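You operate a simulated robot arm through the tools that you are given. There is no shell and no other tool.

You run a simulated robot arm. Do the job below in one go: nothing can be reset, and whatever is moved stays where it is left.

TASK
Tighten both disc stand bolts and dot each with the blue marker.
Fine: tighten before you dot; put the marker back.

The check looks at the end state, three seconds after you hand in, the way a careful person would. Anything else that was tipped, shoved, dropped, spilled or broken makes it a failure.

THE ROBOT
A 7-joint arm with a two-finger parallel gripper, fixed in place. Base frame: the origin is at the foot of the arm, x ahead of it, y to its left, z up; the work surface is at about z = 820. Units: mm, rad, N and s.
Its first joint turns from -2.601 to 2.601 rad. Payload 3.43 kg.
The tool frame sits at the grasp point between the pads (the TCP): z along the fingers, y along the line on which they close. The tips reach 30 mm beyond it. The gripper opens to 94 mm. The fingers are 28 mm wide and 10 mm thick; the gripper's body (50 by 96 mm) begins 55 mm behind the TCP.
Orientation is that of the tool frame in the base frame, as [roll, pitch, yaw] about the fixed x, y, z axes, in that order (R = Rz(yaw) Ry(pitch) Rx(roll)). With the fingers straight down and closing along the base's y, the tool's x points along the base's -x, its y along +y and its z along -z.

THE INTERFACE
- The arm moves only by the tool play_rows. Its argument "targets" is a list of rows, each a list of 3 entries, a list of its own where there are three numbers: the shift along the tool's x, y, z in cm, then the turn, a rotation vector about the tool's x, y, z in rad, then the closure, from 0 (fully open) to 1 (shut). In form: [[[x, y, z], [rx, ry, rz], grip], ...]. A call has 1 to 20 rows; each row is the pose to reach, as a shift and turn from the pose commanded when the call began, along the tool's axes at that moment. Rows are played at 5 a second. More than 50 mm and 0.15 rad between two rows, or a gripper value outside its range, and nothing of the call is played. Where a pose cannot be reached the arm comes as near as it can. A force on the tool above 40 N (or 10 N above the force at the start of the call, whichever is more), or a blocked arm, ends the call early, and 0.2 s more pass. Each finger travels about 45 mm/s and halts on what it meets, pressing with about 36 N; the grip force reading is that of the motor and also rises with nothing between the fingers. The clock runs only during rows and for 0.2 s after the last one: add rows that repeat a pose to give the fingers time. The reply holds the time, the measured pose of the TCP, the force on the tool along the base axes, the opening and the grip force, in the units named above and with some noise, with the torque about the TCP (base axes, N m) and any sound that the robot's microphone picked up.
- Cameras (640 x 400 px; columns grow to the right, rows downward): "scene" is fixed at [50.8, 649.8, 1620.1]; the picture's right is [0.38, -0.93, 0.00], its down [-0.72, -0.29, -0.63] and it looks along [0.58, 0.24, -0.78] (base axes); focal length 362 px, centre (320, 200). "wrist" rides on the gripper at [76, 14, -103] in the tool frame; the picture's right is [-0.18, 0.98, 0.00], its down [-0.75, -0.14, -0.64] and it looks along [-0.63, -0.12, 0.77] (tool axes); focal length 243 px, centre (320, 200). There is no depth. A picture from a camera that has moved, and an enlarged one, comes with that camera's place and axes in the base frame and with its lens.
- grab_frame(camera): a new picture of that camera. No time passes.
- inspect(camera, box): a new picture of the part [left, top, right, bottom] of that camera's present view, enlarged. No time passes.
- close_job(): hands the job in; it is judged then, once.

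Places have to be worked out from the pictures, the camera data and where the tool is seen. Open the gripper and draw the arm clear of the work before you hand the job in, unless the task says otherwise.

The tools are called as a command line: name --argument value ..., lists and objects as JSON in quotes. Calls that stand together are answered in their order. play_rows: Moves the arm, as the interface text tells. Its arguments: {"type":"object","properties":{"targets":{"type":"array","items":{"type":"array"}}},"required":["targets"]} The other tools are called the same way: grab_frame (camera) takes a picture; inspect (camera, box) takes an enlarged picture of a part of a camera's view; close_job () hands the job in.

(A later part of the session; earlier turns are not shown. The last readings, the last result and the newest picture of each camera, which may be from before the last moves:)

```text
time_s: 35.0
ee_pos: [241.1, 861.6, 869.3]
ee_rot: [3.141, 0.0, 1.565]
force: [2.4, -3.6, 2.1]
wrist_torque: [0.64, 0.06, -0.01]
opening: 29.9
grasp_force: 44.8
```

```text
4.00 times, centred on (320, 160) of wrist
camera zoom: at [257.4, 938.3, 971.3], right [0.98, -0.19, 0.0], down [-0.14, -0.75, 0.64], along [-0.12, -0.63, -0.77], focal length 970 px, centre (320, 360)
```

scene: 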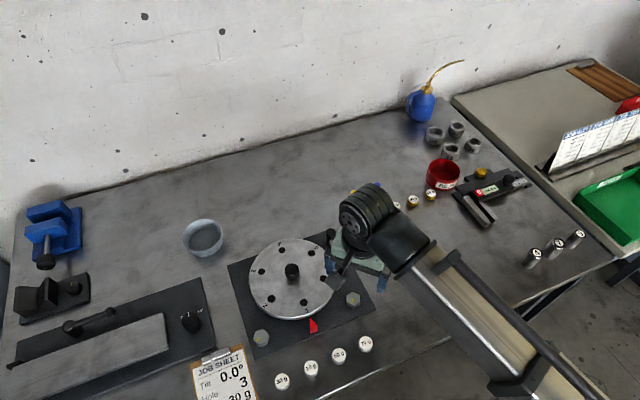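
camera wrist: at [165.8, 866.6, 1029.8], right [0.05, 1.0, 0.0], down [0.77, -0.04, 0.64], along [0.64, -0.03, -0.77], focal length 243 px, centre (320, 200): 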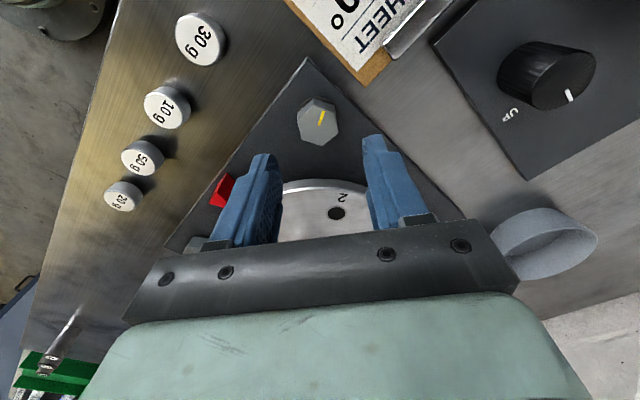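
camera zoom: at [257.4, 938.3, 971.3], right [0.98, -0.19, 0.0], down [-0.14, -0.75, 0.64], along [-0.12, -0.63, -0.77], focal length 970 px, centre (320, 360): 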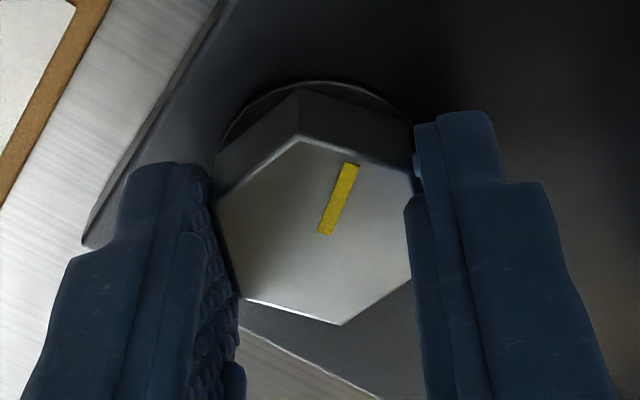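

1.71 rad turned and I'm close to the wrist limit, so I'll regrip: open, rotate back exactly 60°, close again.

play_rows --targets '[[[0, 0, 0], [0, 0, 0], 0.45], [[0, 0, 0], [0, 0, 0], 0.45], [[0, 0, 0], [0, 0, 0], 0.45], [[0, 0, 0], [0, 0, -0.14], 0.45], [[0, 0, 0], [0, 0, -0.28], 0.45], [[0, 0, 0], [0, 0, -0.42], 0.45], [[0, 0, 0], [0, 0, -0.56], 0.45], [[0, 0, 0], [0, 0, -0.7], 0.45], [[0, 0, 0], [0, 0, -0.84], 0.45], [[0, 0, 0], [0, 0, -0.98], 0.45], [[0, 0, 0], [0, 0, -1.047], 0.45], [[0, 0, 0], [0, 0, -1.047], 0.45]]'

inspect --camera "wrist" --box '[240, 110, 400, 210]'

```text
time_s: 37.6
ee_pos: [241.4, 862.0, 870.2]
ee_rot: [3.141, 0.0, 2.616]
force: [0.0, 0.2, -0.3]
wrist_torque: [0.0, 0.0, -0.02]
opening: 51.9
grasp_force: 0.0
```

```text
4.00 times, centred on (320, 160) of wrist
camera zoom: at [183.9, 912.8, 971.4], right [0.65, 0.76, 0.0], down [0.58, -0.5, 0.64], along [0.49, -0.42, -0.77], focal length 970 px, centre (320, 360)
```

zoom: 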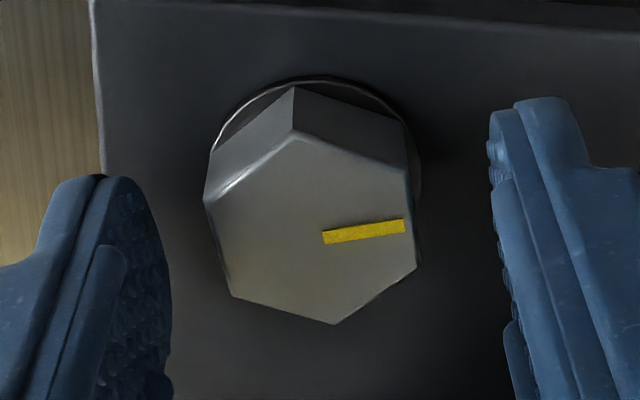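

Aligned, about 0.7 mm off in tool y. I'll correct, close and keep turning.

play_rows --targets '[[[0, -0.07, 0], [0, 0, 0], 0.45], [[0, -0.07, 0], [0, 0, 0], 1], [[0, -0.07, 0], [0, 0, 0], 1], [[0, -0.07, 0], [0, 0, 0], 1], [[0, -0.07, 0], [0, 0, 0], 1]]'

play_rows --targets '[[[0, 0, 0], [0, 0, 0.07], 1], [[0, 0, 0], [0, 0, 0.14], 1], [[0, 0, 0], [0, 0, 0.21], 1], [[0, 0, 0], [0, 0, 0.28], 1], [[0, 0, 0], [0, 0, 0.35], 1], [[0, 0, 0], [0, 0, 0.35], 1]]'

inspect --camera "wrist" --box '[240, 110, 400, 210]'

```text
time_s: 38.8
ee_pos: [241.2, 861.7, 869.5]
ee_rot: [-3.141, 0.0, 2.614]
force: [-1.0, -1.1, -0.5]
wrist_torque: [-0.09, 0.07, 0.01]
opening: 29.8
grasp_force: 45.3
```

```text
time_s: 40.2
ee_pos: [241.7, 861.3, 868.9]
ee_rot: [-3.14, 0.0, 2.264]
force: [-1.1, 0.2, 3.6]
wrist_torque: [0.03, 0.0, 1.3]
opening: 31.0
grasp_force: 45.0
```

```text
4.00 times, centred on (320, 160) of wrist
camera zoom: at [204.5, 929.5, 971.4], right [0.87, 0.49, 0.0], down [0.37, -0.67, 0.64], along [0.31, -0.56, -0.77], focal length 970 px, centre (320, 360)
```

zoom: 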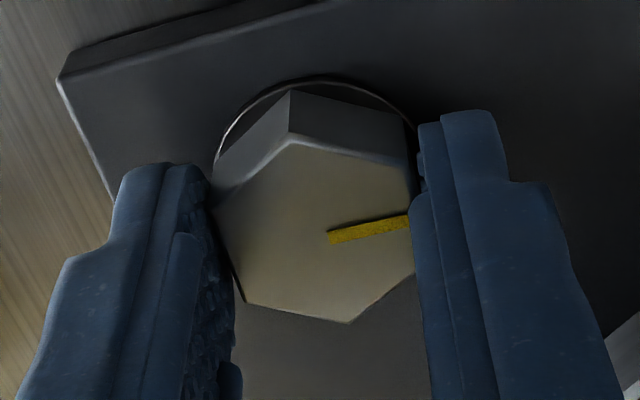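

Bolt L now resists too: 1.3 N·m, with the pads rocking on the head. I'll release, realign and regrip once to confirm it's fully seated.

play_rows --targets '[[[0, 0, 0], [0, 0, 0], 0.7], [[0, 0, 0], [0, 0, -0.05], 0.6], [[0, 0, 0], [0, 0, -0.09], 0.6], [[0, 0, 0], [0, 0, -0.09], 1], [[0, 0, 0], [0, 0, -0.09], 1], [[0, 0, 0], [0, 0, -0.09], 1]]'

play_rows --targets '[[[0, 0, 0], [0, 0, 0.03], 1], [[0, 0, 0], [0, 0, 0.06], 1], [[0, 0, 0], [0, 0, 0.09], 1], [[0, 0, 0], [0, 0, 0.09], 1]]'

inspect --camera "wrist" --box '[240, 110, 400, 210]'

```text
time_s: 41.6
ee_pos: [241.5, 862.3, 868.7]
ee_rot: [3.14, 0.0, 2.356]
force: [0.5, 0.2, -2.4]
wrist_torque: [0.01, 0.0, 0.03]
opening: 29.9
grasp_force: 45.2
```

```text
time_s: 42.6
ee_pos: [240.8, 861.9, 869.8]
ee_rot: [3.141, 0.0, 2.264]
force: [-0.2, 2.3, 0.9]
wrist_torque: [-0.06, -0.01, 1.3]
opening: 30.8
grasp_force: 45.2
```

```text
4.00 times, centred on (320, 160) of wrist
camera zoom: at [204.5, 929.5, 971.2], right [0.87, 0.49, 0.0], down [0.37, -0.67, 0.64], along [0.31, -0.56, -0.77], focal length 970 px, centre (320, 360)
```

zoom: 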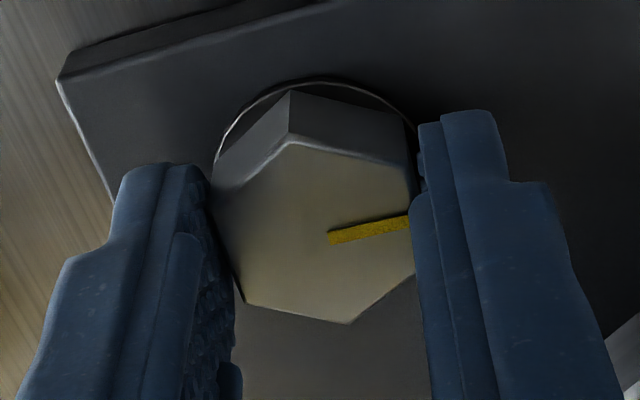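

Same stop position and 1.3 N·m again, so bolt L is tight. I'll release, lift straight up and travel high towards the marker holder to view the blue marker.

play_rows --targets '[[[0, 0, 0], [0, 0, -0.05], 0.45], [[0, 0, 0], [0, 0, -0.09], 0.45], [[0, 0, 0], [0, 0, -0.09], 0.45], [[0, 0, -3], [0, 0, -0.09], 0.45], [[0, 0, -7], [0, 0, -0.09], 0.45], [[0, 0, -11], [0, 0, -0.09], 0.45], [[0, 0, -15], [0, 0, -0.09], 0.45], [[0, 0, -19.2], [0, 0, -0.09], 0.45], [[-3.57, 2.7, -19.2], [0, 0, -0.09], 0.45], [[-7.14, 5.4, -19.2], [0, 0, -0.09], 0.45], [[-10.7, 8.1, -19.2], [0, 0, -0.09], 0.45], [[-14.3, 10.8, -19.2], [0, 0, -0.09], 0.45], [[-17.9, 13.5, -19.2], [0, 0, -0.09], 0.45], [[-21.4, 16.2, -19.2], [0, 0, -0.09], 0.45], [[-25.0, 18.9, -19.2], [0, 0, -0.09], 0.45], [[-28.6, 21.6, -19.2], [0, 0, -0.09], 0.45], [[-28.6, 21.6, -19.2], [0, 0, -0.09], 0.45]]'

grab_frame --camera "wrist"

grab_frame --camera "scene"

```text
time_s: 46.2
ee_pos: [590.2, 780.6, 1062.4]
ee_rot: [3.141, -0.002, 2.357]
force: [0.3, 0.2, 0.4]
wrist_torque: [-0.03, 0.03, -0.02]
opening: 51.6
grasp_force: 0.1
```

```text
taken
camera wrist: at [547.7, 843.6, 1163.8], right [0.83, 0.56, 0.0], down [0.43, -0.63, 0.64], along [0.36, -0.53, -0.77], focal length 243 px, centre (320, 200)
```

wrist: 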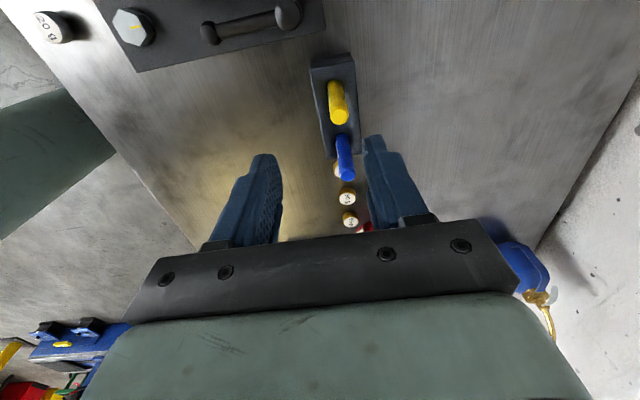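

```text
taken
```

scene: 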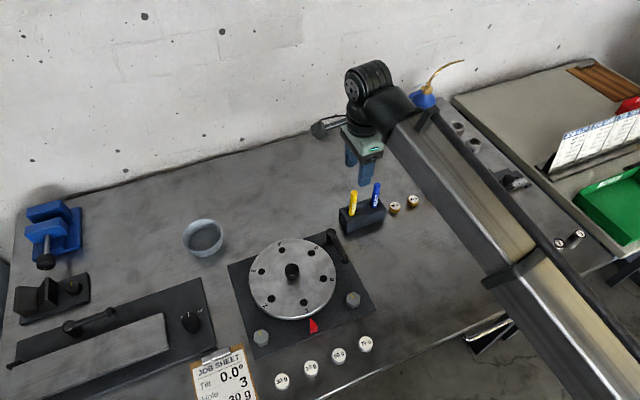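

Both markers are in view. I'll zoom on them and on the two bolts for a before/after check.

inspect --camera "wrist" --box '[260, 40, 420, 190]'

inspect --camera "scene" --box '[330, 170, 430, 240]'

inspect --camera "scene" --box '[230, 270, 390, 370]'

```text
2.67 times, centred on (340, 115) of wrist
camera zoom: at [547.7, 843.6, 1163.8], right [0.83, 0.56, 0.0], down [0.43, -0.63, 0.64], along [0.36, -0.53, -0.77], focal length 647 px, centre (267, 427)
```

zoom: 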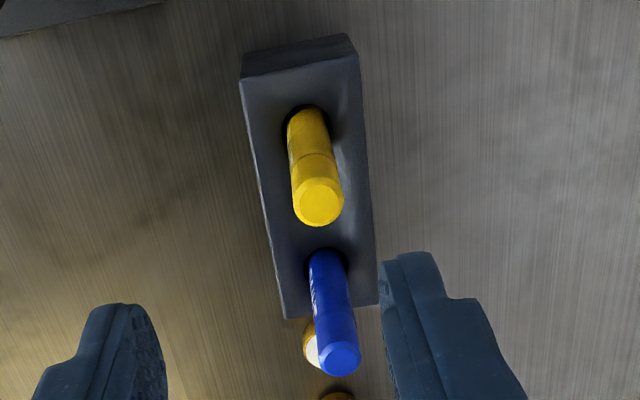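

```text
5.71 times, centred on (380, 205) of scene
camera zoom: at [50.8, 649.8, 1620.1], right [0.38, -0.93, 0.0], down [-0.72, -0.29, -0.63], along [0.58, 0.24, -0.78], focal length 2072 px, centre (-23, 171)
```

zoom: 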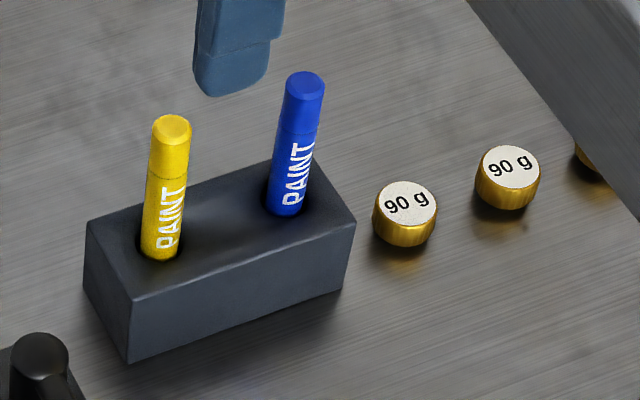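

```text
4.00 times, centred on (310, 320) of scene
camera zoom: at [50.8, 649.8, 1620.1], right [0.38, -0.93, 0.0], down [-0.72, -0.29, -0.63], along [0.58, 0.24, -0.78], focal length 1450 px, centre (360, -280)
```

zoom: 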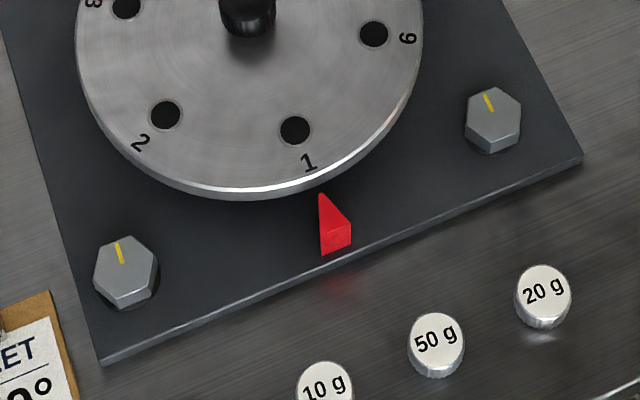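

Both ticks now point the same way, consistent with both bolts being fully home. Combining the views, the blue marker stands at about (652, 742) with its top at z ≈ 950, the block top at z ≈ 860 and a diameter of about 16 mm. I'll move above it with the tips at z ≈ 970 to refine.

play_rows --targets '[[[-2.3, 0.5, 0], [0, 0, 0], 0.45], [[-4.6, 1.1, 0], [0, 0, 0], 0.45], [[-6.98, 1.6, 0], [0, 0, 0], 0.45], [[-6.98, 1.6, 3], [0, 0, 0], 0.45], [[-6.98, 1.6, 6], [0, 0, 0], 0.45], [[-6.98, 1.6, 6], [0, 0, 0], 0.45]]'

grab_frame --camera "wrist"

inspect --camera "wrist" --box '[240, 100, 400, 200]'

inspect --camera "scene" --box '[330, 130, 430, 240]'

```text
time_s: 47.6
ee_pos: [649.6, 741.9, 1000.6]
ee_rot: [3.139, 0.0, 2.355]
force: [-1.0, -1.0, 0.2]
wrist_torque: [0.01, 0.0, 0.03]
opening: 51.6
grasp_force: 0.1
```

```text
taken
camera wrist: at [607.6, 805.8, 1102.8], right [0.83, 0.56, 0.0], down [0.43, -0.63, 0.64], along [0.36, -0.53, -0.77], focal length 243 px, centre (320, 200)
```

wrist: 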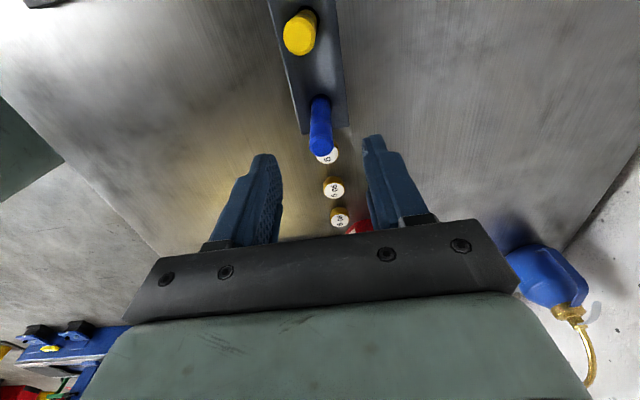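

```text
4.00 times, centred on (320, 150) of wrist
camera zoom: at [607.6, 805.8, 1102.8], right [0.83, 0.56, 0.0], down [0.43, -0.63, 0.64], along [0.36, -0.53, -0.77], focal length 970 px, centre (320, 400)
```

zoom: 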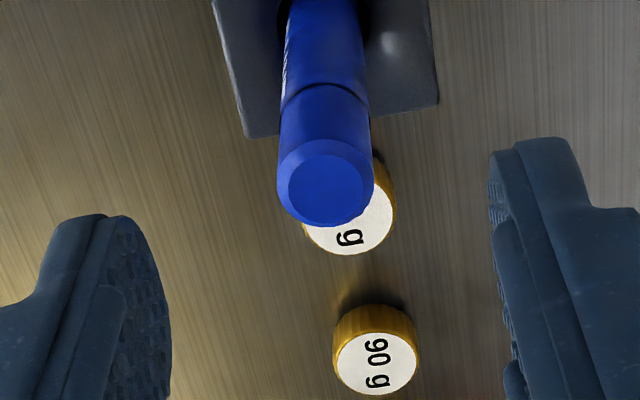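

```text
3.64 times, centred on (380, 185) of scene
camera zoom: at [50.8, 649.8, 1620.1], right [0.38, -0.93, 0.0], down [-0.72, -0.29, -0.63], along [0.58, 0.24, -0.78], focal length 1318 px, centre (102, 254)
```

zoom: 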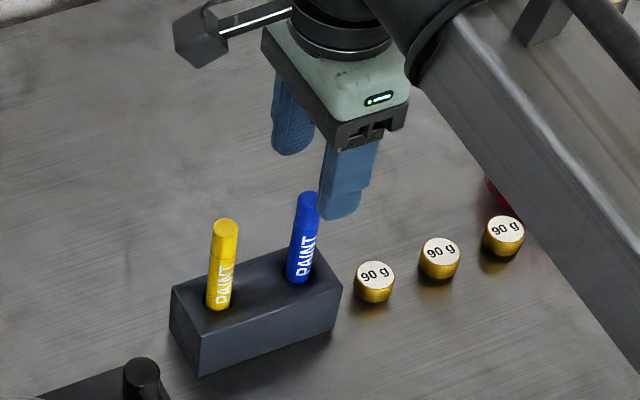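

The marker top projects to tool (−2, 0) mm, so it's nearly centred. I'll shift −1.5 mm in tool x, descend 40 mm with 18 mm gaps each side, and look again.

play_rows --targets '[[[-0.15, 0.02, 0], [0, 0, 0], 0.45], [[-0.15, 0.02, 2], [0, 0, 0], 0.45], [[-0.15, 0.02, 4], [0, 0, 0], 0.45], [[-0.15, 0.02, 4], [0, 0, 0], 0.45]]'

inspect --camera "wrist" --box '[240, 100, 400, 200]'

```text
time_s: 48.6
ee_pos: [651.5, 741.7, 961.2]
ee_rot: [3.141, 0.001, 2.353]
force: [-0.2, -0.2, -0.6]
wrist_torque: [0.0, -0.04, 0.02]
opening: 51.5
grasp_force: 0.1
```

```text
4.00 times, centred on (320, 150) of wrist
camera zoom: at [609.0, 805.4, 1063.2], right [0.83, 0.56, 0.0], down [0.43, -0.63, 0.64], along [0.36, -0.53, -0.77], focal length 970 px, centre (320, 400)
```

zoom: 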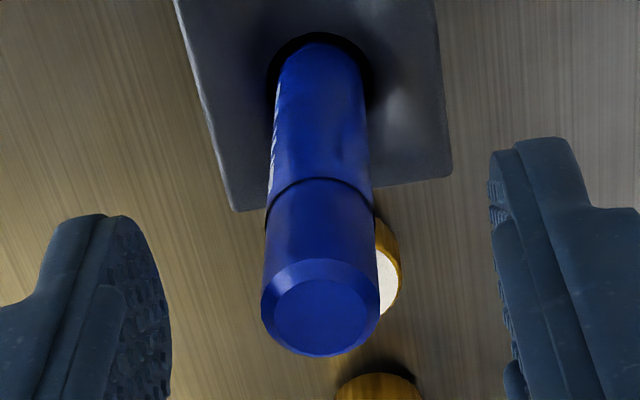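

Marker vertical and centred within about 0.3 mm of the finger midline. I'll descend to TCP z ≈ 920, narrow the fingers to about 24 mm and check the gaps on both sides.

play_rows --targets '[[[0, 0, 2], [0, 0, 0], 0.45], [[0, 0, 4], [0, 0, 0], 0.45], [[0, 0, 4], [0, 0, 0], 0.74], [[0, 0, 4], [0, 0, 0], 0.74], [[0, 0, 4], [0, 0, 0], 0.74]]'

inspect --camera "wrist" --box '[240, 110, 400, 240]'

inspect --camera "scene" --box '[330, 130, 430, 240]'

```text
time_s: 49.8
ee_pos: [651.6, 739.8, 920.1]
ee_rot: [-3.141, 0.0, 2.354]
force: [0.5, -1.6, 0.0]
wrist_torque: [0.0, -0.01, 0.03]
opening: 24.4
grasp_force: 0.1
```

```text
3.08 times, centred on (320, 175) of wrist
camera zoom: at [609.4, 805.1, 1022.9], right [0.83, 0.56, 0.0], down [0.43, -0.63, 0.64], along [0.36, -0.53, -0.77], focal length 746 px, centre (320, 277)
```

zoom: 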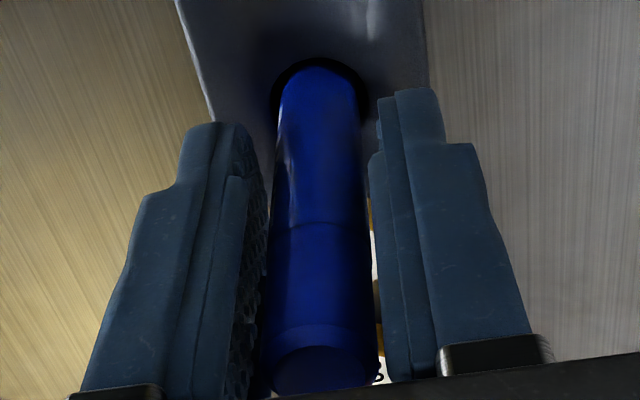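

```text
3.64 times, centred on (380, 185) of scene
camera zoom: at [50.8, 649.8, 1620.1], right [0.38, -0.93, 0.0], down [-0.72, -0.29, -0.63], along [0.58, 0.24, -0.78], focal length 1318 px, centre (102, 254)
```

zoom: 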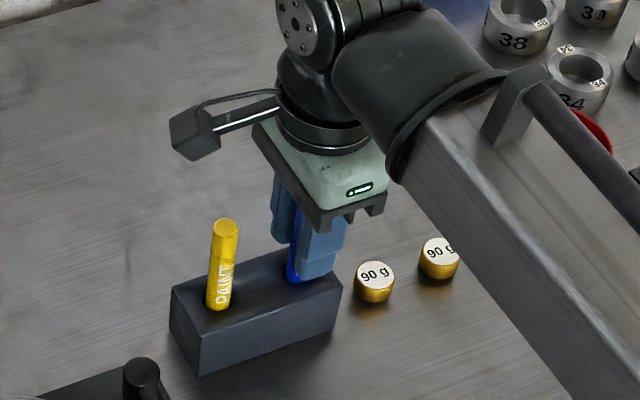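

The marker is centred between the pads. I'll close gently in stages, then grip fully.

play_rows --targets '[[[0, 0, 0], [0, 0, 0], 0.78], [[0, 0, 0], [0, 0, 0], 0.8], [[0, 0, 0], [0, 0, 0], 0.82], [[0, 0, 0], [0, 0, 0], 0.85], [[0, 0, 0], [0, 0, 0], 1], [[0, 0, 0], [0, 0, 0], 1]]'

inspect --camera "wrist" --box '[240, 110, 400, 240]'

inspect --camera "scene" --box '[330, 130, 430, 240]'

```text
time_s: 51.2
ee_pos: [651.6, 740.9, 920.1]
ee_rot: [3.141, 0.0, 2.355]
force: [-0.7, -0.1, 0.4]
wrist_torque: [-0.01, 0.0, 0.0]
opening: 15.6
grasp_force: 35.9
```

```text
3.08 times, centred on (320, 175) of wrist
camera zoom: at [609.4, 805.1, 1022.9], right [0.83, 0.56, 0.0], down [0.43, -0.63, 0.64], along [0.36, -0.53, -0.77], focal length 746 px, centre (320, 277)
```

zoom: 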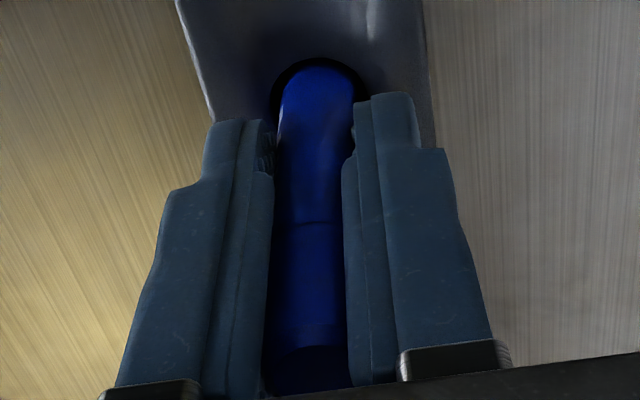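

```text
3.64 times, centred on (380, 185) of scene
camera zoom: at [50.8, 649.8, 1620.1], right [0.38, -0.93, 0.0], down [-0.72, -0.29, -0.63], along [0.58, 0.24, -0.78], focal length 1318 px, centre (102, 254)
```

zoom: 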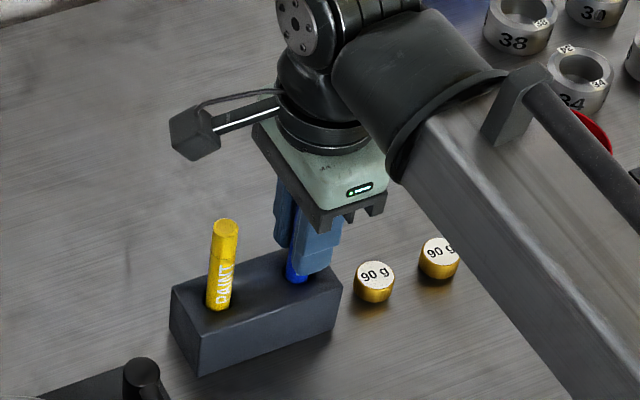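

Gripped at 15.6 mm with almost no side load. I note this pose for the return (TCP about (653.3, 741.5, 919.9), yaw 2.355). Now I'll lift straight up slowly.

play_rows --targets '[[[0, 0, -0.5], [0, 0, 0], 1], [[0, 0, -1.5], [0, 0, 0], 1], [[0, 0, -2.5], [0, 0, 0], 1], [[0, 0, -4], [0, 0, 0], 1], [[0, 0, -5.5], [0, 0, 0], 1], [[0, 0, -7], [0, 0, 0], 1], [[0, 0, -8.5], [0, 0, 0], 1], [[0, 0, -10], [0, 0, 0], 1], [[0, 0, -10], [0, 0, 0], 1]]'

inspect --camera "scene" --box '[320, 110, 430, 240]'

grab_frame --camera "wrist"

```text
time_s: 53.2
ee_pos: [651.8, 741.0, 1022.2]
ee_rot: [3.141, 0.001, 2.355]
force: [0.0, 0.3, -1.6]
wrist_torque: [-0.01, 0.0, -0.02]
opening: 15.7
grasp_force: 36.8
```

```text
3.08 times, centred on (375, 175) of scene
camera zoom: at [50.8, 649.8, 1620.1], right [0.38, -0.93, 0.0], down [-0.72, -0.29, -0.63], along [0.58, 0.24, -0.78], focal length 1115 px, centre (151, 277)
```

zoom: 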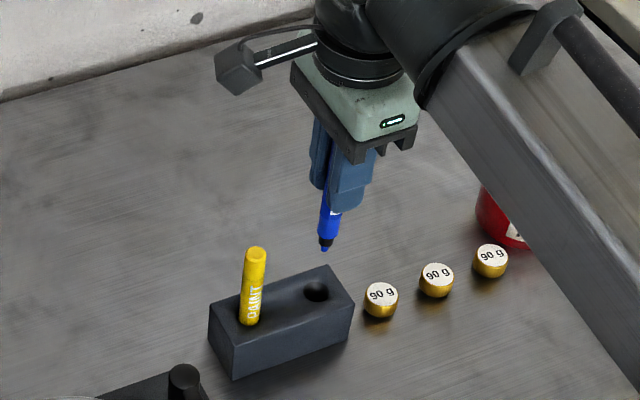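

```text
taken
camera wrist: at [609.0, 804.8, 1123.4], right [0.83, 0.56, 0.0], down [0.43, -0.63, 0.64], along [0.36, -0.53, -0.77], focal length 243 px, centre (320, 200)
```

wrist: 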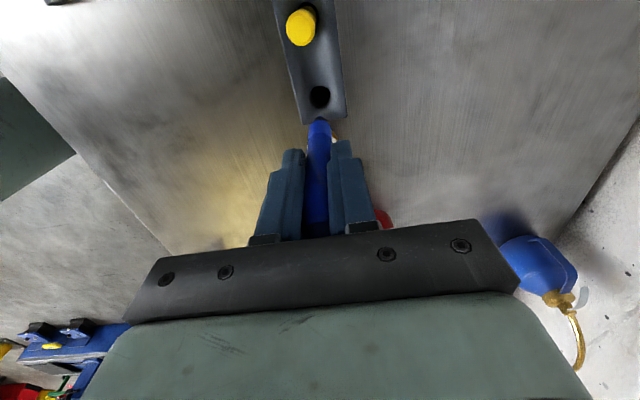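

The marker is out with its blue nib pointing down, and the block didn't move. I'll zoom in to measure the nib relative to the fingers.

inspect --camera "scene" --box '[355, 160, 405, 200]'

inspect --camera "wrist" --box '[260, 70, 380, 170]'

inspect --camera "scene" --box '[340, 130, 400, 200]'

```text
10.00 times, centred on (380, 180) of scene
camera zoom: at [50.8, 649.8, 1620.1], right [0.38, -0.93, 0.0], down [-0.72, -0.29, -0.63], along [0.58, 0.24, -0.78], focal length 3625 px, centre (-280, 400)
```

zoom: 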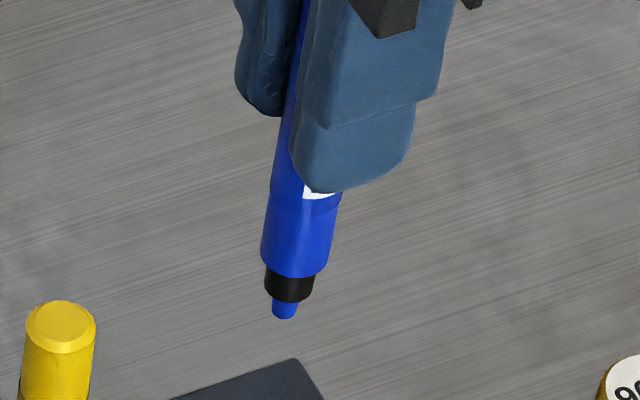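

```text
4.00 times, centred on (320, 120) of wrist
camera zoom: at [609.0, 804.8, 1123.4], right [0.83, 0.56, 0.0], down [0.43, -0.63, 0.64], along [0.36, -0.53, -0.77], focal length 970 px, centre (320, 520)
```

zoom: 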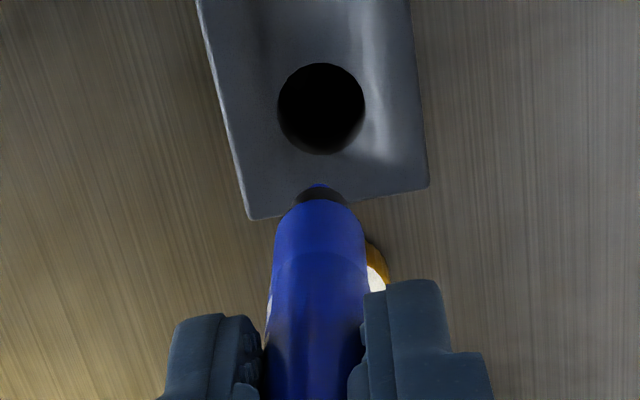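

```text
5.71 times, centred on (370, 165) of scene
camera zoom: at [50.8, 649.8, 1620.1], right [0.38, -0.93, 0.0], down [-0.72, -0.29, -0.63], along [0.58, 0.24, -0.78], focal length 2072 px, centre (34, 400)
```

zoom: 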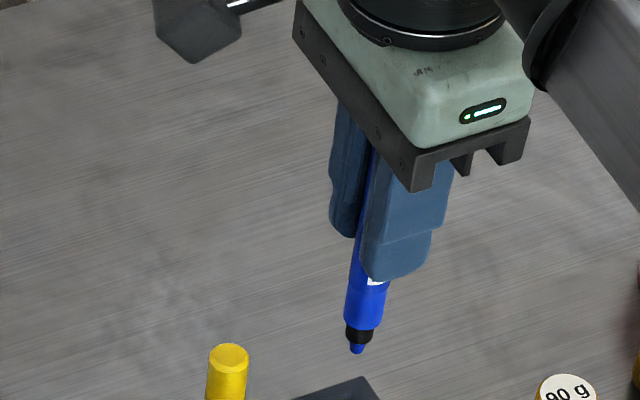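

The nib sits about 97 mm below the TCP on the grip axis. I'll raise a bit to pass well above the yellow marker, then travel over bolt R to hover the nib about 25 mm above the head.

play_rows --targets '[[[0, 0, -2], [0, 0, 0], 1], [[0, 0, -4], [0, 0, 0], 1], [[1.99, -2.6, -4], [0, 0, 0], 1], [[3.97, -5.2, -4], [0, 0, 0], 1], [[5.96, -7.8, -4], [0, 0, 0], 1], [[7.95, -10.4, -4], [0, 0, 0], 1], [[9.94, -13.0, -4], [0, 0, 0], 1], [[11.92, -15.6, -4], [0, 0, 0], 1], [[13.9, -18.2, -4], [0, 0, 0], 1], [[15.9, -20.8, -4], [0, 0, 0], 1], [[15.9, -20.8, -2], [0, 0, 0], 1], [[15.9, -20.8, 1], [0, 0, 0], 1], [[15.9, -20.8, 4], [0, 0, 0], 1], [[15.9, -20.8, 5], [0, 0, 0], 1], [[15.9, -20.8, 5], [0, 0, 0], 1]]'

grab_frame --camera "wrist"

inspect --camera "scene" --box '[310, 230, 410, 330]'

```text
time_s: 56.4
ee_pos: [392.2, 707.4, 970.5]
ee_rot: [3.142, 0.001, 2.352]
force: [1.1, -0.7, -0.5]
wrist_torque: [0.0, -0.02, -0.01]
opening: 15.5
grasp_force: 36.2
```

```text
taken
camera wrist: at [349.5, 770.9, 1073.0], right [0.83, 0.56, 0.0], down [0.43, -0.63, 0.64], along [0.36, -0.53, -0.77], focal length 243 px, centre (320, 200)
```

wrist: 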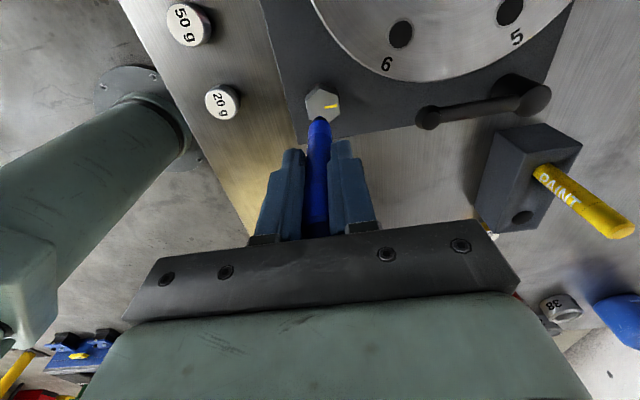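

```text
4.00 times, centred on (360, 280) of scene
camera zoom: at [50.8, 649.8, 1620.1], right [0.38, -0.93, 0.0], down [-0.72, -0.29, -0.63], along [0.58, 0.24, -0.78], focal length 1450 px, centre (160, -120)
```

zoom: 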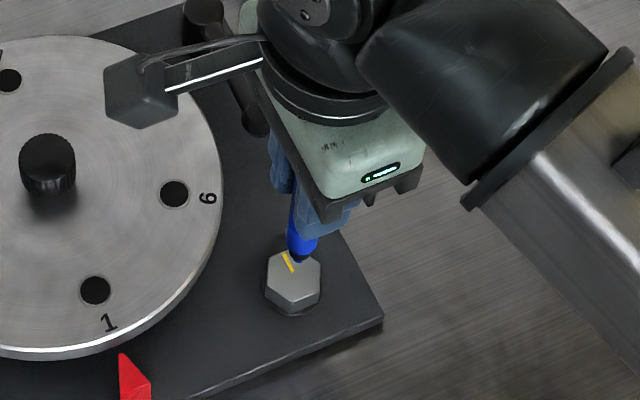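

The nib is hovering over bolt R. I'll zoom in to verify alignment from both cameras.

inspect --camera "wrist" --box '[280, 75, 360, 135]'

inspect --camera "scene" --box '[365, 280, 415, 320]'

inspect --camera "scene" --box '[325, 275, 375, 315]'

```text
6.67 times, centred on (320, 105) of wrist
camera zoom: at [349.5, 770.9, 1073.0], right [0.83, 0.56, 0.0], down [0.43, -0.63, 0.64], along [0.36, -0.53, -0.77], focal length 1618 px, centre (320, 833)
```

zoom: 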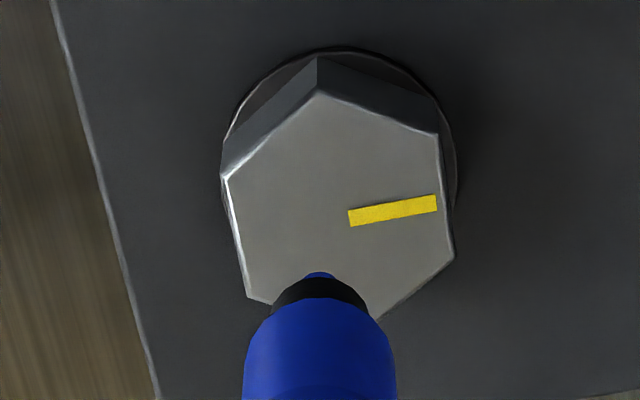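

```text
10.00 times, centred on (390, 300) of scene
camera zoom: at [50.8, 649.8, 1620.1], right [0.38, -0.93, 0.0], down [-0.72, -0.29, -0.63], along [0.58, 0.24, -0.78], focal length 3625 px, centre (-380, -800)
```

zoom: 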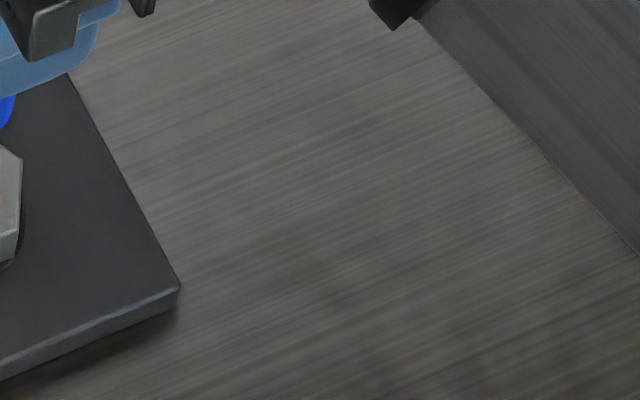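

```text
10.00 times, centred on (350, 295) of scene
camera zoom: at [50.8, 649.8, 1620.1], right [0.38, -0.93, 0.0], down [-0.72, -0.29, -0.63], along [0.58, 0.24, -0.78], focal length 3625 px, centre (20, -750)
```

zoom: 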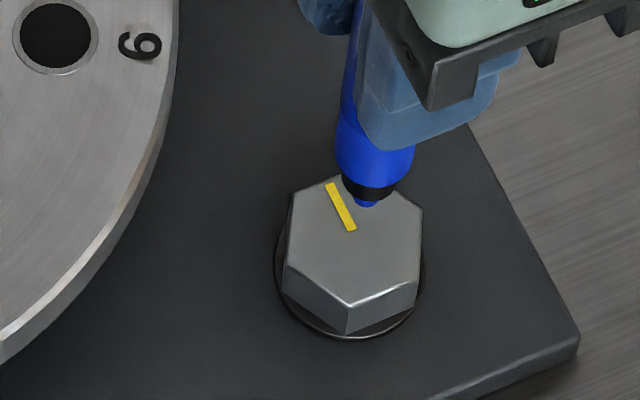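

Alignment looks right: the predicted contact is about 3 mm from the head centre, opposite the tick. I'll descend 18 mm, then approach in fine steps with force checks.

play_rows --targets '[[[0, 0, 0.6], [0, 0, 0], 1], [[0, 0, 1.2], [0, 0, 0], 1], [[0, 0, 1.8], [0, 0, 0], 1], [[0, 0, 1.8], [0, 0, 0], 1]]'

inspect --camera "wrist" --box '[280, 75, 360, 135]'

inspect --camera "scene" --box '[335, 280, 375, 312]'

```text
time_s: 57.4
ee_pos: [393.0, 707.8, 952.6]
ee_rot: [-3.141, 0.0, 2.355]
force: [0.1, -0.4, -0.3]
wrist_torque: [0.01, -0.01, 0.02]
opening: 15.6
grasp_force: 36.3
```

```text
6.67 times, centred on (320, 105) of wrist
camera zoom: at [349.4, 770.8, 1055.1], right [0.83, 0.56, 0.0], down [0.43, -0.63, 0.64], along [0.36, -0.53, -0.77], focal length 1618 px, centre (320, 833)
```

zoom: 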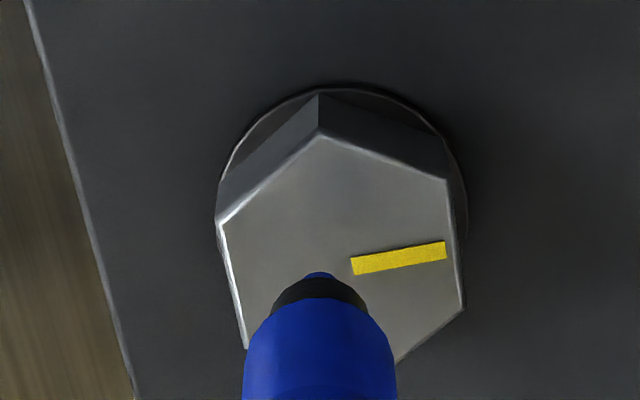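

```text
12.50 times, centred on (355, 296) of scene
camera zoom: at [50.8, 649.8, 1620.1], right [0.38, -0.93, 0.0], down [-0.72, -0.29, -0.63], along [0.58, 0.24, -0.78], focal length 4531 px, centre (-118, -1000)
```

zoom: 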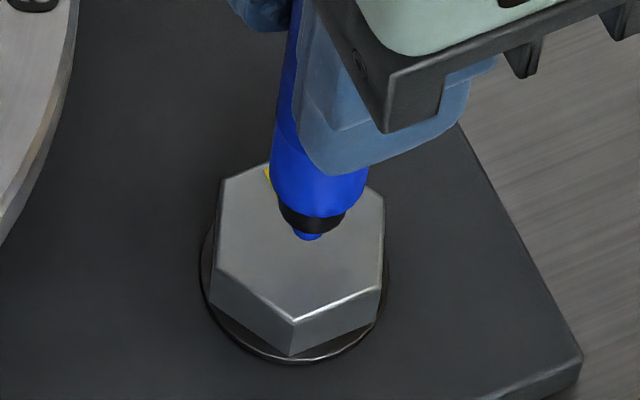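

About 6 mm remain. I'll step down 4 mm and then creep.

play_rows --targets '[[[0, 0, 0.15], [0, 0, 0], 1], [[0, 0, 0.3], [0, 0, 0], 1], [[0, 0, 0.4], [0, 0, 0], 1], [[0, 0, 0.4], [0, 0, 0], 1]]'

play_rows --targets '[[[0, 0, 0.05], [0, 0, 0], 1], [[0, 0, 0.1], [0, 0, 0], 1], [[0, 0, 0.1], [0, 0, 0], 1]]'

inspect --camera "scene" --box '[335, 280, 375, 312]'

```text
time_s: 58.4
ee_pos: [393.2, 706.4, 949.1]
ee_rot: [3.141, 0.0, 2.355]
force: [-0.1, 0.0, -0.3]
wrist_torque: [0.0, -0.03, 0.0]
opening: 15.4
grasp_force: 36.1
```

```text
time_s: 59.2
ee_pos: [392.2, 706.2, 948.6]
ee_rot: [3.141, 0.001, 2.354]
force: [0.2, 0.7, 0.0]
wrist_torque: [0.03, 0.04, -0.01]
opening: 15.6
grasp_force: 36.2
```

```text
12.50 times, centred on (355, 296) of scene
camera zoom: at [50.8, 649.8, 1620.1], right [0.38, -0.93, 0.0], down [-0.72, -0.29, -0.63], along [0.58, 0.24, -0.78], focal length 4531 px, centre (-118, -1000)
```

zoom: 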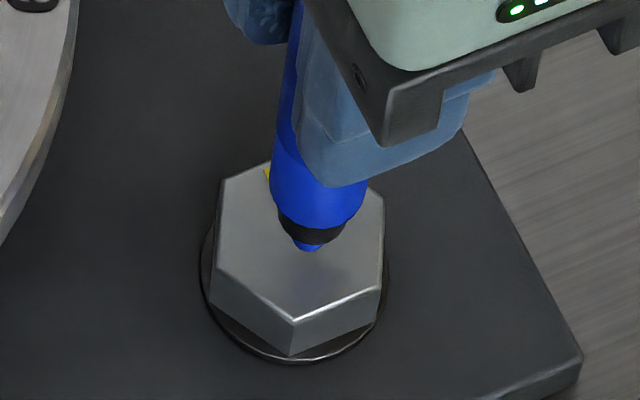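

No contact yet, since the force is still near zero. I'll continue in 0.5 mm steps.

play_rows --targets '[[[0, 0, 0.05], [0, 0, 0], 1], [[0, 0, 0.1], [0, 0, 0], 1], [[0, 0, 0.1], [0, 0, 0], 1]]'

play_rows --targets '[[[0, 0, 0.05], [0, 0, 0], 1], [[0, 0, 0.05], [0, 0, 0], 1]]'

inspect --camera "scene" --box '[335, 280, 375, 312]'

```text
time_s: 60.0
ee_pos: [392.5, 706.6, 946.3]
ee_rot: [3.141, 0.001, 2.354]
force: [-0.1, 0.4, -0.9]
wrist_torque: [0.03, 0.0, 0.0]
opening: 15.8
grasp_force: 35.6
```

```text
time_s: 60.6
ee_pos: [393.3, 707.1, 946.5]
ee_rot: [-3.141, 0.0, 2.354]
force: [0.0, 0.7, -1.0]
wrist_torque: [0.03, -0.01, -0.01]
opening: 15.5
grasp_force: 35.9
```

```text
12.50 times, centred on (355, 296) of scene
camera zoom: at [50.8, 649.8, 1620.1], right [0.38, -0.93, 0.0], down [-0.72, -0.29, -0.63], along [0.58, 0.24, -0.78], focal length 4531 px, centre (-118, -1000)
```

zoom: 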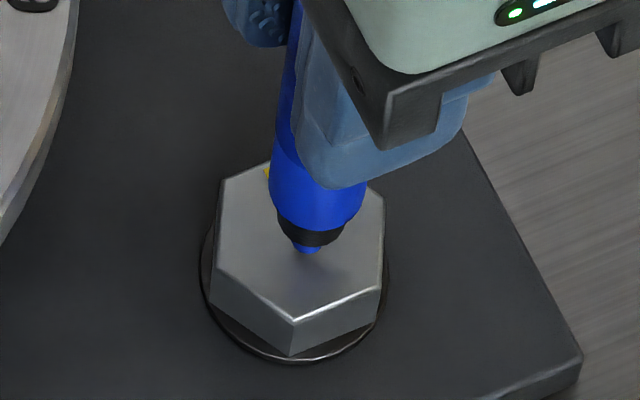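

The nib is very close, with a faint blue reflection on the head. I'll continue in 0.5 mm steps.

play_rows --targets '[[[0, 0, 0.05], [0, 0, 0], 1], [[0, 0, 0.05], [0, 0, 0], 1]]'

play_rows --targets '[[[0, 0, 0.05], [0, 0, 0], 1], [[0, 0, 0.05], [0, 0, 0], 1]]'

inspect --camera "scene" --box '[335, 280, 375, 312]'

```text
time_s: 61.2
ee_pos: [393.1, 707.1, 945.7]
ee_rot: [-3.141, 0.0, 2.354]
force: [-0.2, 0.0, -0.2]
wrist_torque: [0.02, -0.01, -0.02]
opening: 15.6
grasp_force: 36.0
```

```text
time_s: 61.8
ee_pos: [392.7, 705.7, 945.9]
ee_rot: [-3.141, -0.001, 2.355]
force: [0.7, 0.1, -0.5]
wrist_torque: [0.01, 0.01, 0.02]
opening: 15.6
grasp_force: 36.2
```

```text
12.50 times, centred on (355, 296) of scene
camera zoom: at [50.8, 649.8, 1620.1], right [0.38, -0.93, 0.0], down [-0.72, -0.29, -0.63], along [0.58, 0.24, -0.78], focal length 4531 px, centre (-118, -1000)
```

zoom: 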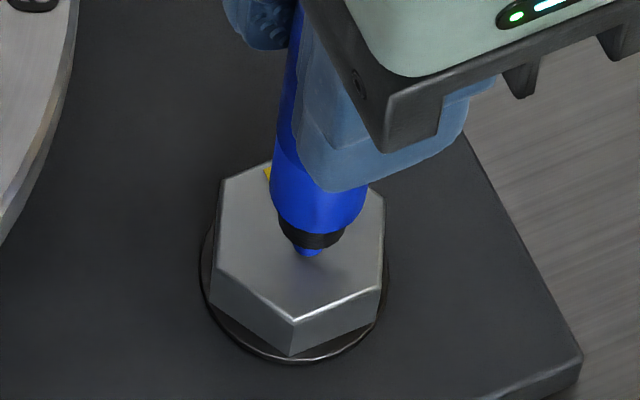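

Still no contact force at TCP z ≈ 944.5. I'll keep creeping down.

play_rows --targets '[[[0, 0, 0.05], [0, 0, 0], 1], [[0, 0, 0.05], [0, 0, 0], 1]]'

play_rows --targets '[[[0, 0, 0.05], [0, 0, 0], 1], [[0, 0, 0.05], [0, 0, 0], 1]]'

inspect --camera "scene" --box '[335, 280, 375, 312]'

inspect --camera "wrist" --box '[290, 90, 350, 135]'

```text
time_s: 62.4
ee_pos: [391.6, 705.5, 945.9]
ee_rot: [3.141, 0.001, 2.354]
force: [0.8, -0.3, 0.5]
wrist_torque: [0.02, 0.03, -0.05]
opening: 15.7
grasp_force: 35.7
```

```text
time_s: 63.0
ee_pos: [392.0, 706.8, 944.6]
ee_rot: [-3.141, 0.0, 2.354]
force: [-0.2, 0.6, -0.6]
wrist_torque: [0.02, 0.0, 0.01]
opening: 15.6
grasp_force: 36.1
```

```text
12.50 times, centred on (355, 296) of scene
camera zoom: at [50.8, 649.8, 1620.1], right [0.38, -0.93, 0.0], down [-0.72, -0.29, -0.63], along [0.58, 0.24, -0.78], focal length 4531 px, centre (-118, -1000)
```

zoom: 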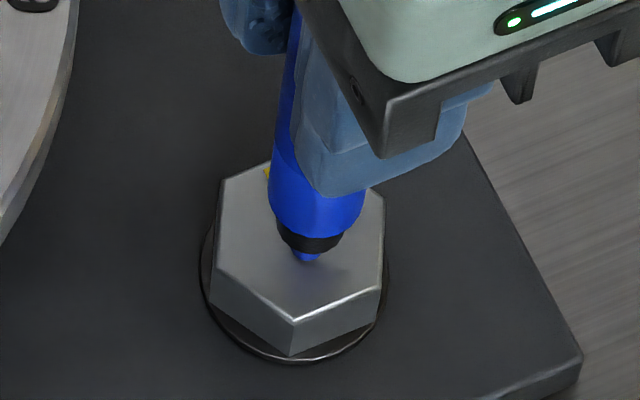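

```text
8.89 times, centred on (320, 112) of wrist
camera zoom: at [349.5, 770.5, 1046.8], right [0.83, 0.56, 0.0], down [0.43, -0.63, 0.64], along [0.36, -0.53, -0.77], focal length 2157 px, centre (320, 978)
```

zoom: 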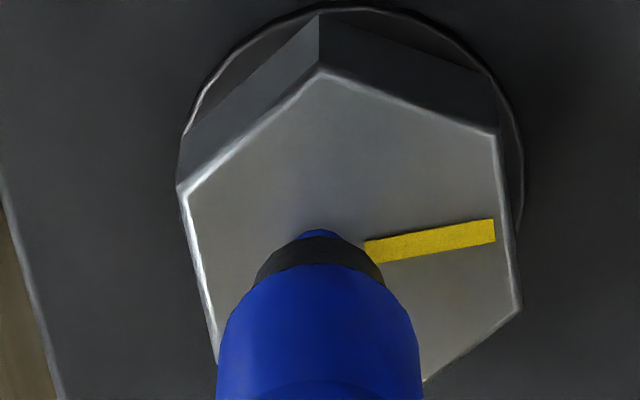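

Still just above the surface (TCP z ≈ 943.8). I'll continue creeping.

play_rows --targets '[[[0, 0, 0.05], [0, 0, 0], 1], [[0, 0, 0.05], [0, 0, 0], 1]]'

play_rows --targets '[[[0, 0, 0.05], [0, 0, 0], 1], [[0, 0, 0.05], [0, 0, 0], 1]]'

inspect --camera "scene" --box '[335, 280, 375, 312]'

inspect --camera "wrist" --box '[290, 90, 350, 135]'

```text
time_s: 63.6
ee_pos: [392.7, 706.1, 942.8]
ee_rot: [-3.141, 0.0, 2.354]
force: [0.1, -0.1, -0.9]
wrist_torque: [-0.01, -0.01, -0.01]
opening: 15.7
grasp_force: 35.9
```

```text
time_s: 64.2
ee_pos: [392.9, 706.6, 943.8]
ee_rot: [-3.141, 0.001, 2.354]
force: [-0.5, 0.3, 0.0]
wrist_torque: [0.02, -0.03, 0.01]
opening: 16.0
grasp_force: 35.6
```

```text
12.50 times, centred on (355, 296) of scene
camera zoom: at [50.8, 649.8, 1620.1], right [0.38, -0.93, 0.0], down [-0.72, -0.29, -0.63], along [0.58, 0.24, -0.78], focal length 4531 px, centre (-118, -1000)
```

zoom: 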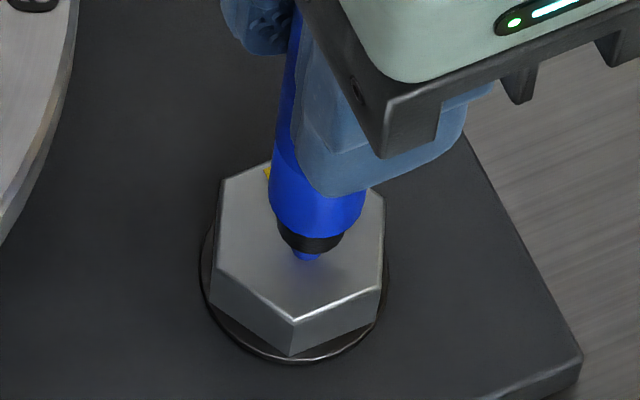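

```text
8.89 times, centred on (320, 112) of wrist
camera zoom: at [350.0, 770.5, 1045.7], right [0.83, 0.56, 0.0], down [0.43, -0.63, 0.64], along [0.36, -0.53, -0.77], focal length 2157 px, centre (320, 978)
```

zoom: 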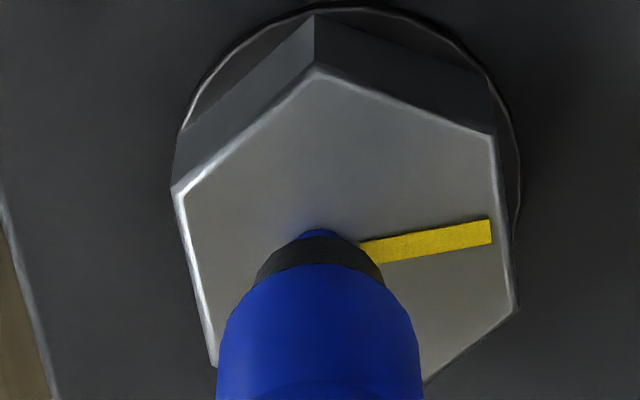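

No force yet. The nib should be about 1–3 mm above the surface, so I'll continue creeping down.

play_rows --targets '[[[0, 0, 0.05], [0, 0, 0], 1], [[0, 0, 0.05], [0, 0, 0], 1]]'

play_rows --targets '[[[0, 0, 0.05], [0, 0, 0], 1], [[0, 0, 0.05], [0, 0, 0], 1]]'

inspect --camera "scene" --box '[335, 280, 375, 312]'

inspect --camera "wrist" --box '[290, 90, 350, 135]'

```text
time_s: 64.8
ee_pos: [393.8, 706.1, 944.4]
ee_rot: [-3.141, 0.0, 2.353]
force: [-0.3, -0.4, 2.7]
wrist_torque: [-0.02, -0.01, 0.0]
opening: 15.6
grasp_force: 36.1
```

```text
time_s: 65.4
ee_pos: [392.7, 706.1, 943.5]
ee_rot: [-3.142, 0.0, 2.355]
force: [-0.6, -0.4, 9.7]
wrist_torque: [0.01, 0.05, -0.04]
opening: 15.5
grasp_force: 35.9
```

```text
12.50 times, centred on (355, 296) of scene
camera zoom: at [50.8, 649.8, 1620.1], right [0.38, -0.93, 0.0], down [-0.72, -0.29, -0.63], along [0.58, 0.24, -0.78], focal length 4531 px, centre (-118, -1000)
```

zoom: 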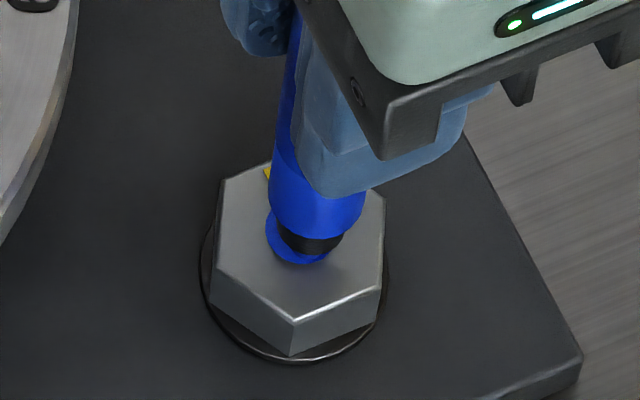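

```text
8.89 times, centred on (320, 112) of wrist
camera zoom: at [349.9, 770.4, 1045.3], right [0.83, 0.56, 0.0], down [0.43, -0.63, 0.64], along [0.36, -0.53, -0.77], focal length 2157 px, centre (320, 978)
```

zoom: 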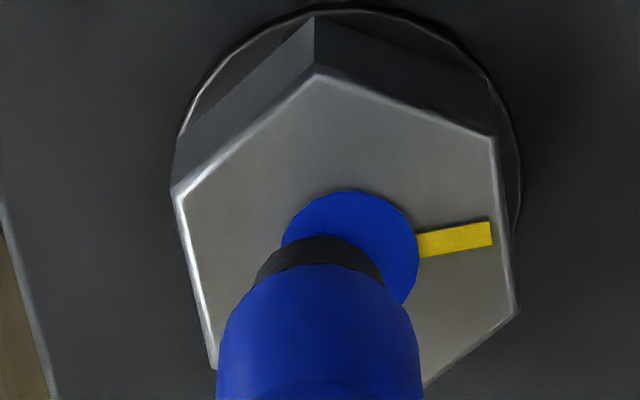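

A blue dot has appeared on bolt R's head at light contact (9.7 N). I'll lift straight up, move 217 mm along tool x to bolt L, and hover about 20 mm above its head.

play_rows --targets '[[[0, 0, -0.3], [0, 0, 0], 1], [[0, 0, -2], [0, 0, 0], 1], [[0, 0, -5], [0, 0, 0], 1], [[0, 0, -8], [0, 0, 0], 1], [[3.6, 0, -8], [0, 0, 0], 1], [[7.2, 0, -8], [0, 0, 0], 1], [[10.8, 0, -8], [0, 0, 0], 1], [[14.4, 0, -8], [0, 0, 0], 1], [[18.1, 0, -8], [0, 0, 0], 1], [[21.7, -0.08, -8], [0, 0, 0], 1], [[21.7, -0.08, -6], [0, 0, 0], 1], [[21.7, -0.08, -4], [0, 0, 0], 1], [[21.7, -0.08, -2], [0, 0, 0], 1], [[21.7, -0.08, -2], [0, 0, 0], 1]]'

inspect --camera "wrist" --box '[280, 75, 360, 135]'

inspect --camera "scene" --box '[235, 270, 395, 370]'

```text
time_s: 68.4
ee_pos: [238.4, 858.6, 962.0]
ee_rot: [3.141, 0.0, 2.356]
force: [-0.4, 0.2, 0.5]
wrist_torque: [0.01, 0.0, 0.0]
opening: 15.5
grasp_force: 35.9
```

```text
6.67 times, centred on (320, 105) of wrist
camera zoom: at [195.1, 923.7, 1063.8], right [0.83, 0.56, 0.0], down [0.43, -0.63, 0.64], along [0.36, -0.53, -0.77], focal length 1618 px, centre (320, 833)
```

zoom: 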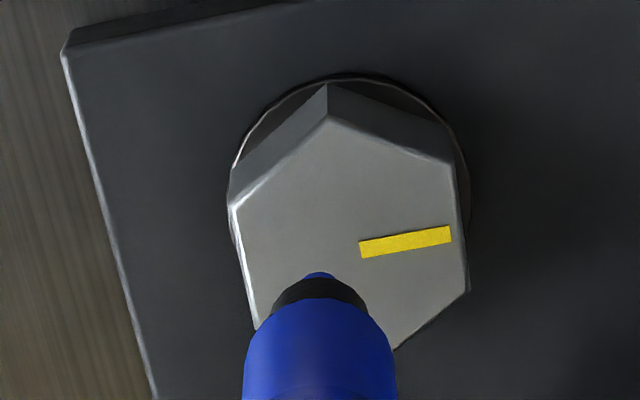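

```text
4.00 times, centred on (315, 320) of scene
camera zoom: at [50.8, 649.8, 1620.1], right [0.38, -0.93, 0.0], down [-0.72, -0.29, -0.63], along [0.58, 0.24, -0.78], focal length 1450 px, centre (340, -280)
```

zoom: 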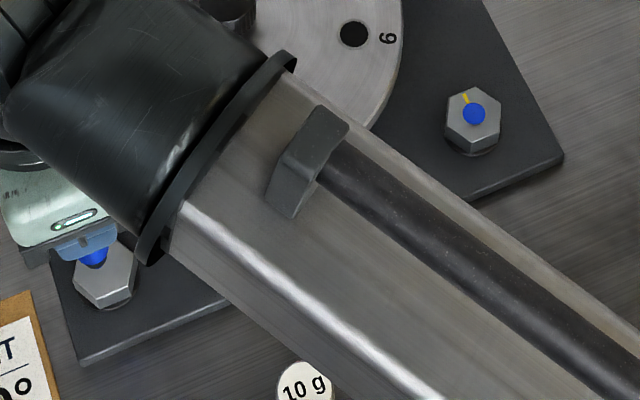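

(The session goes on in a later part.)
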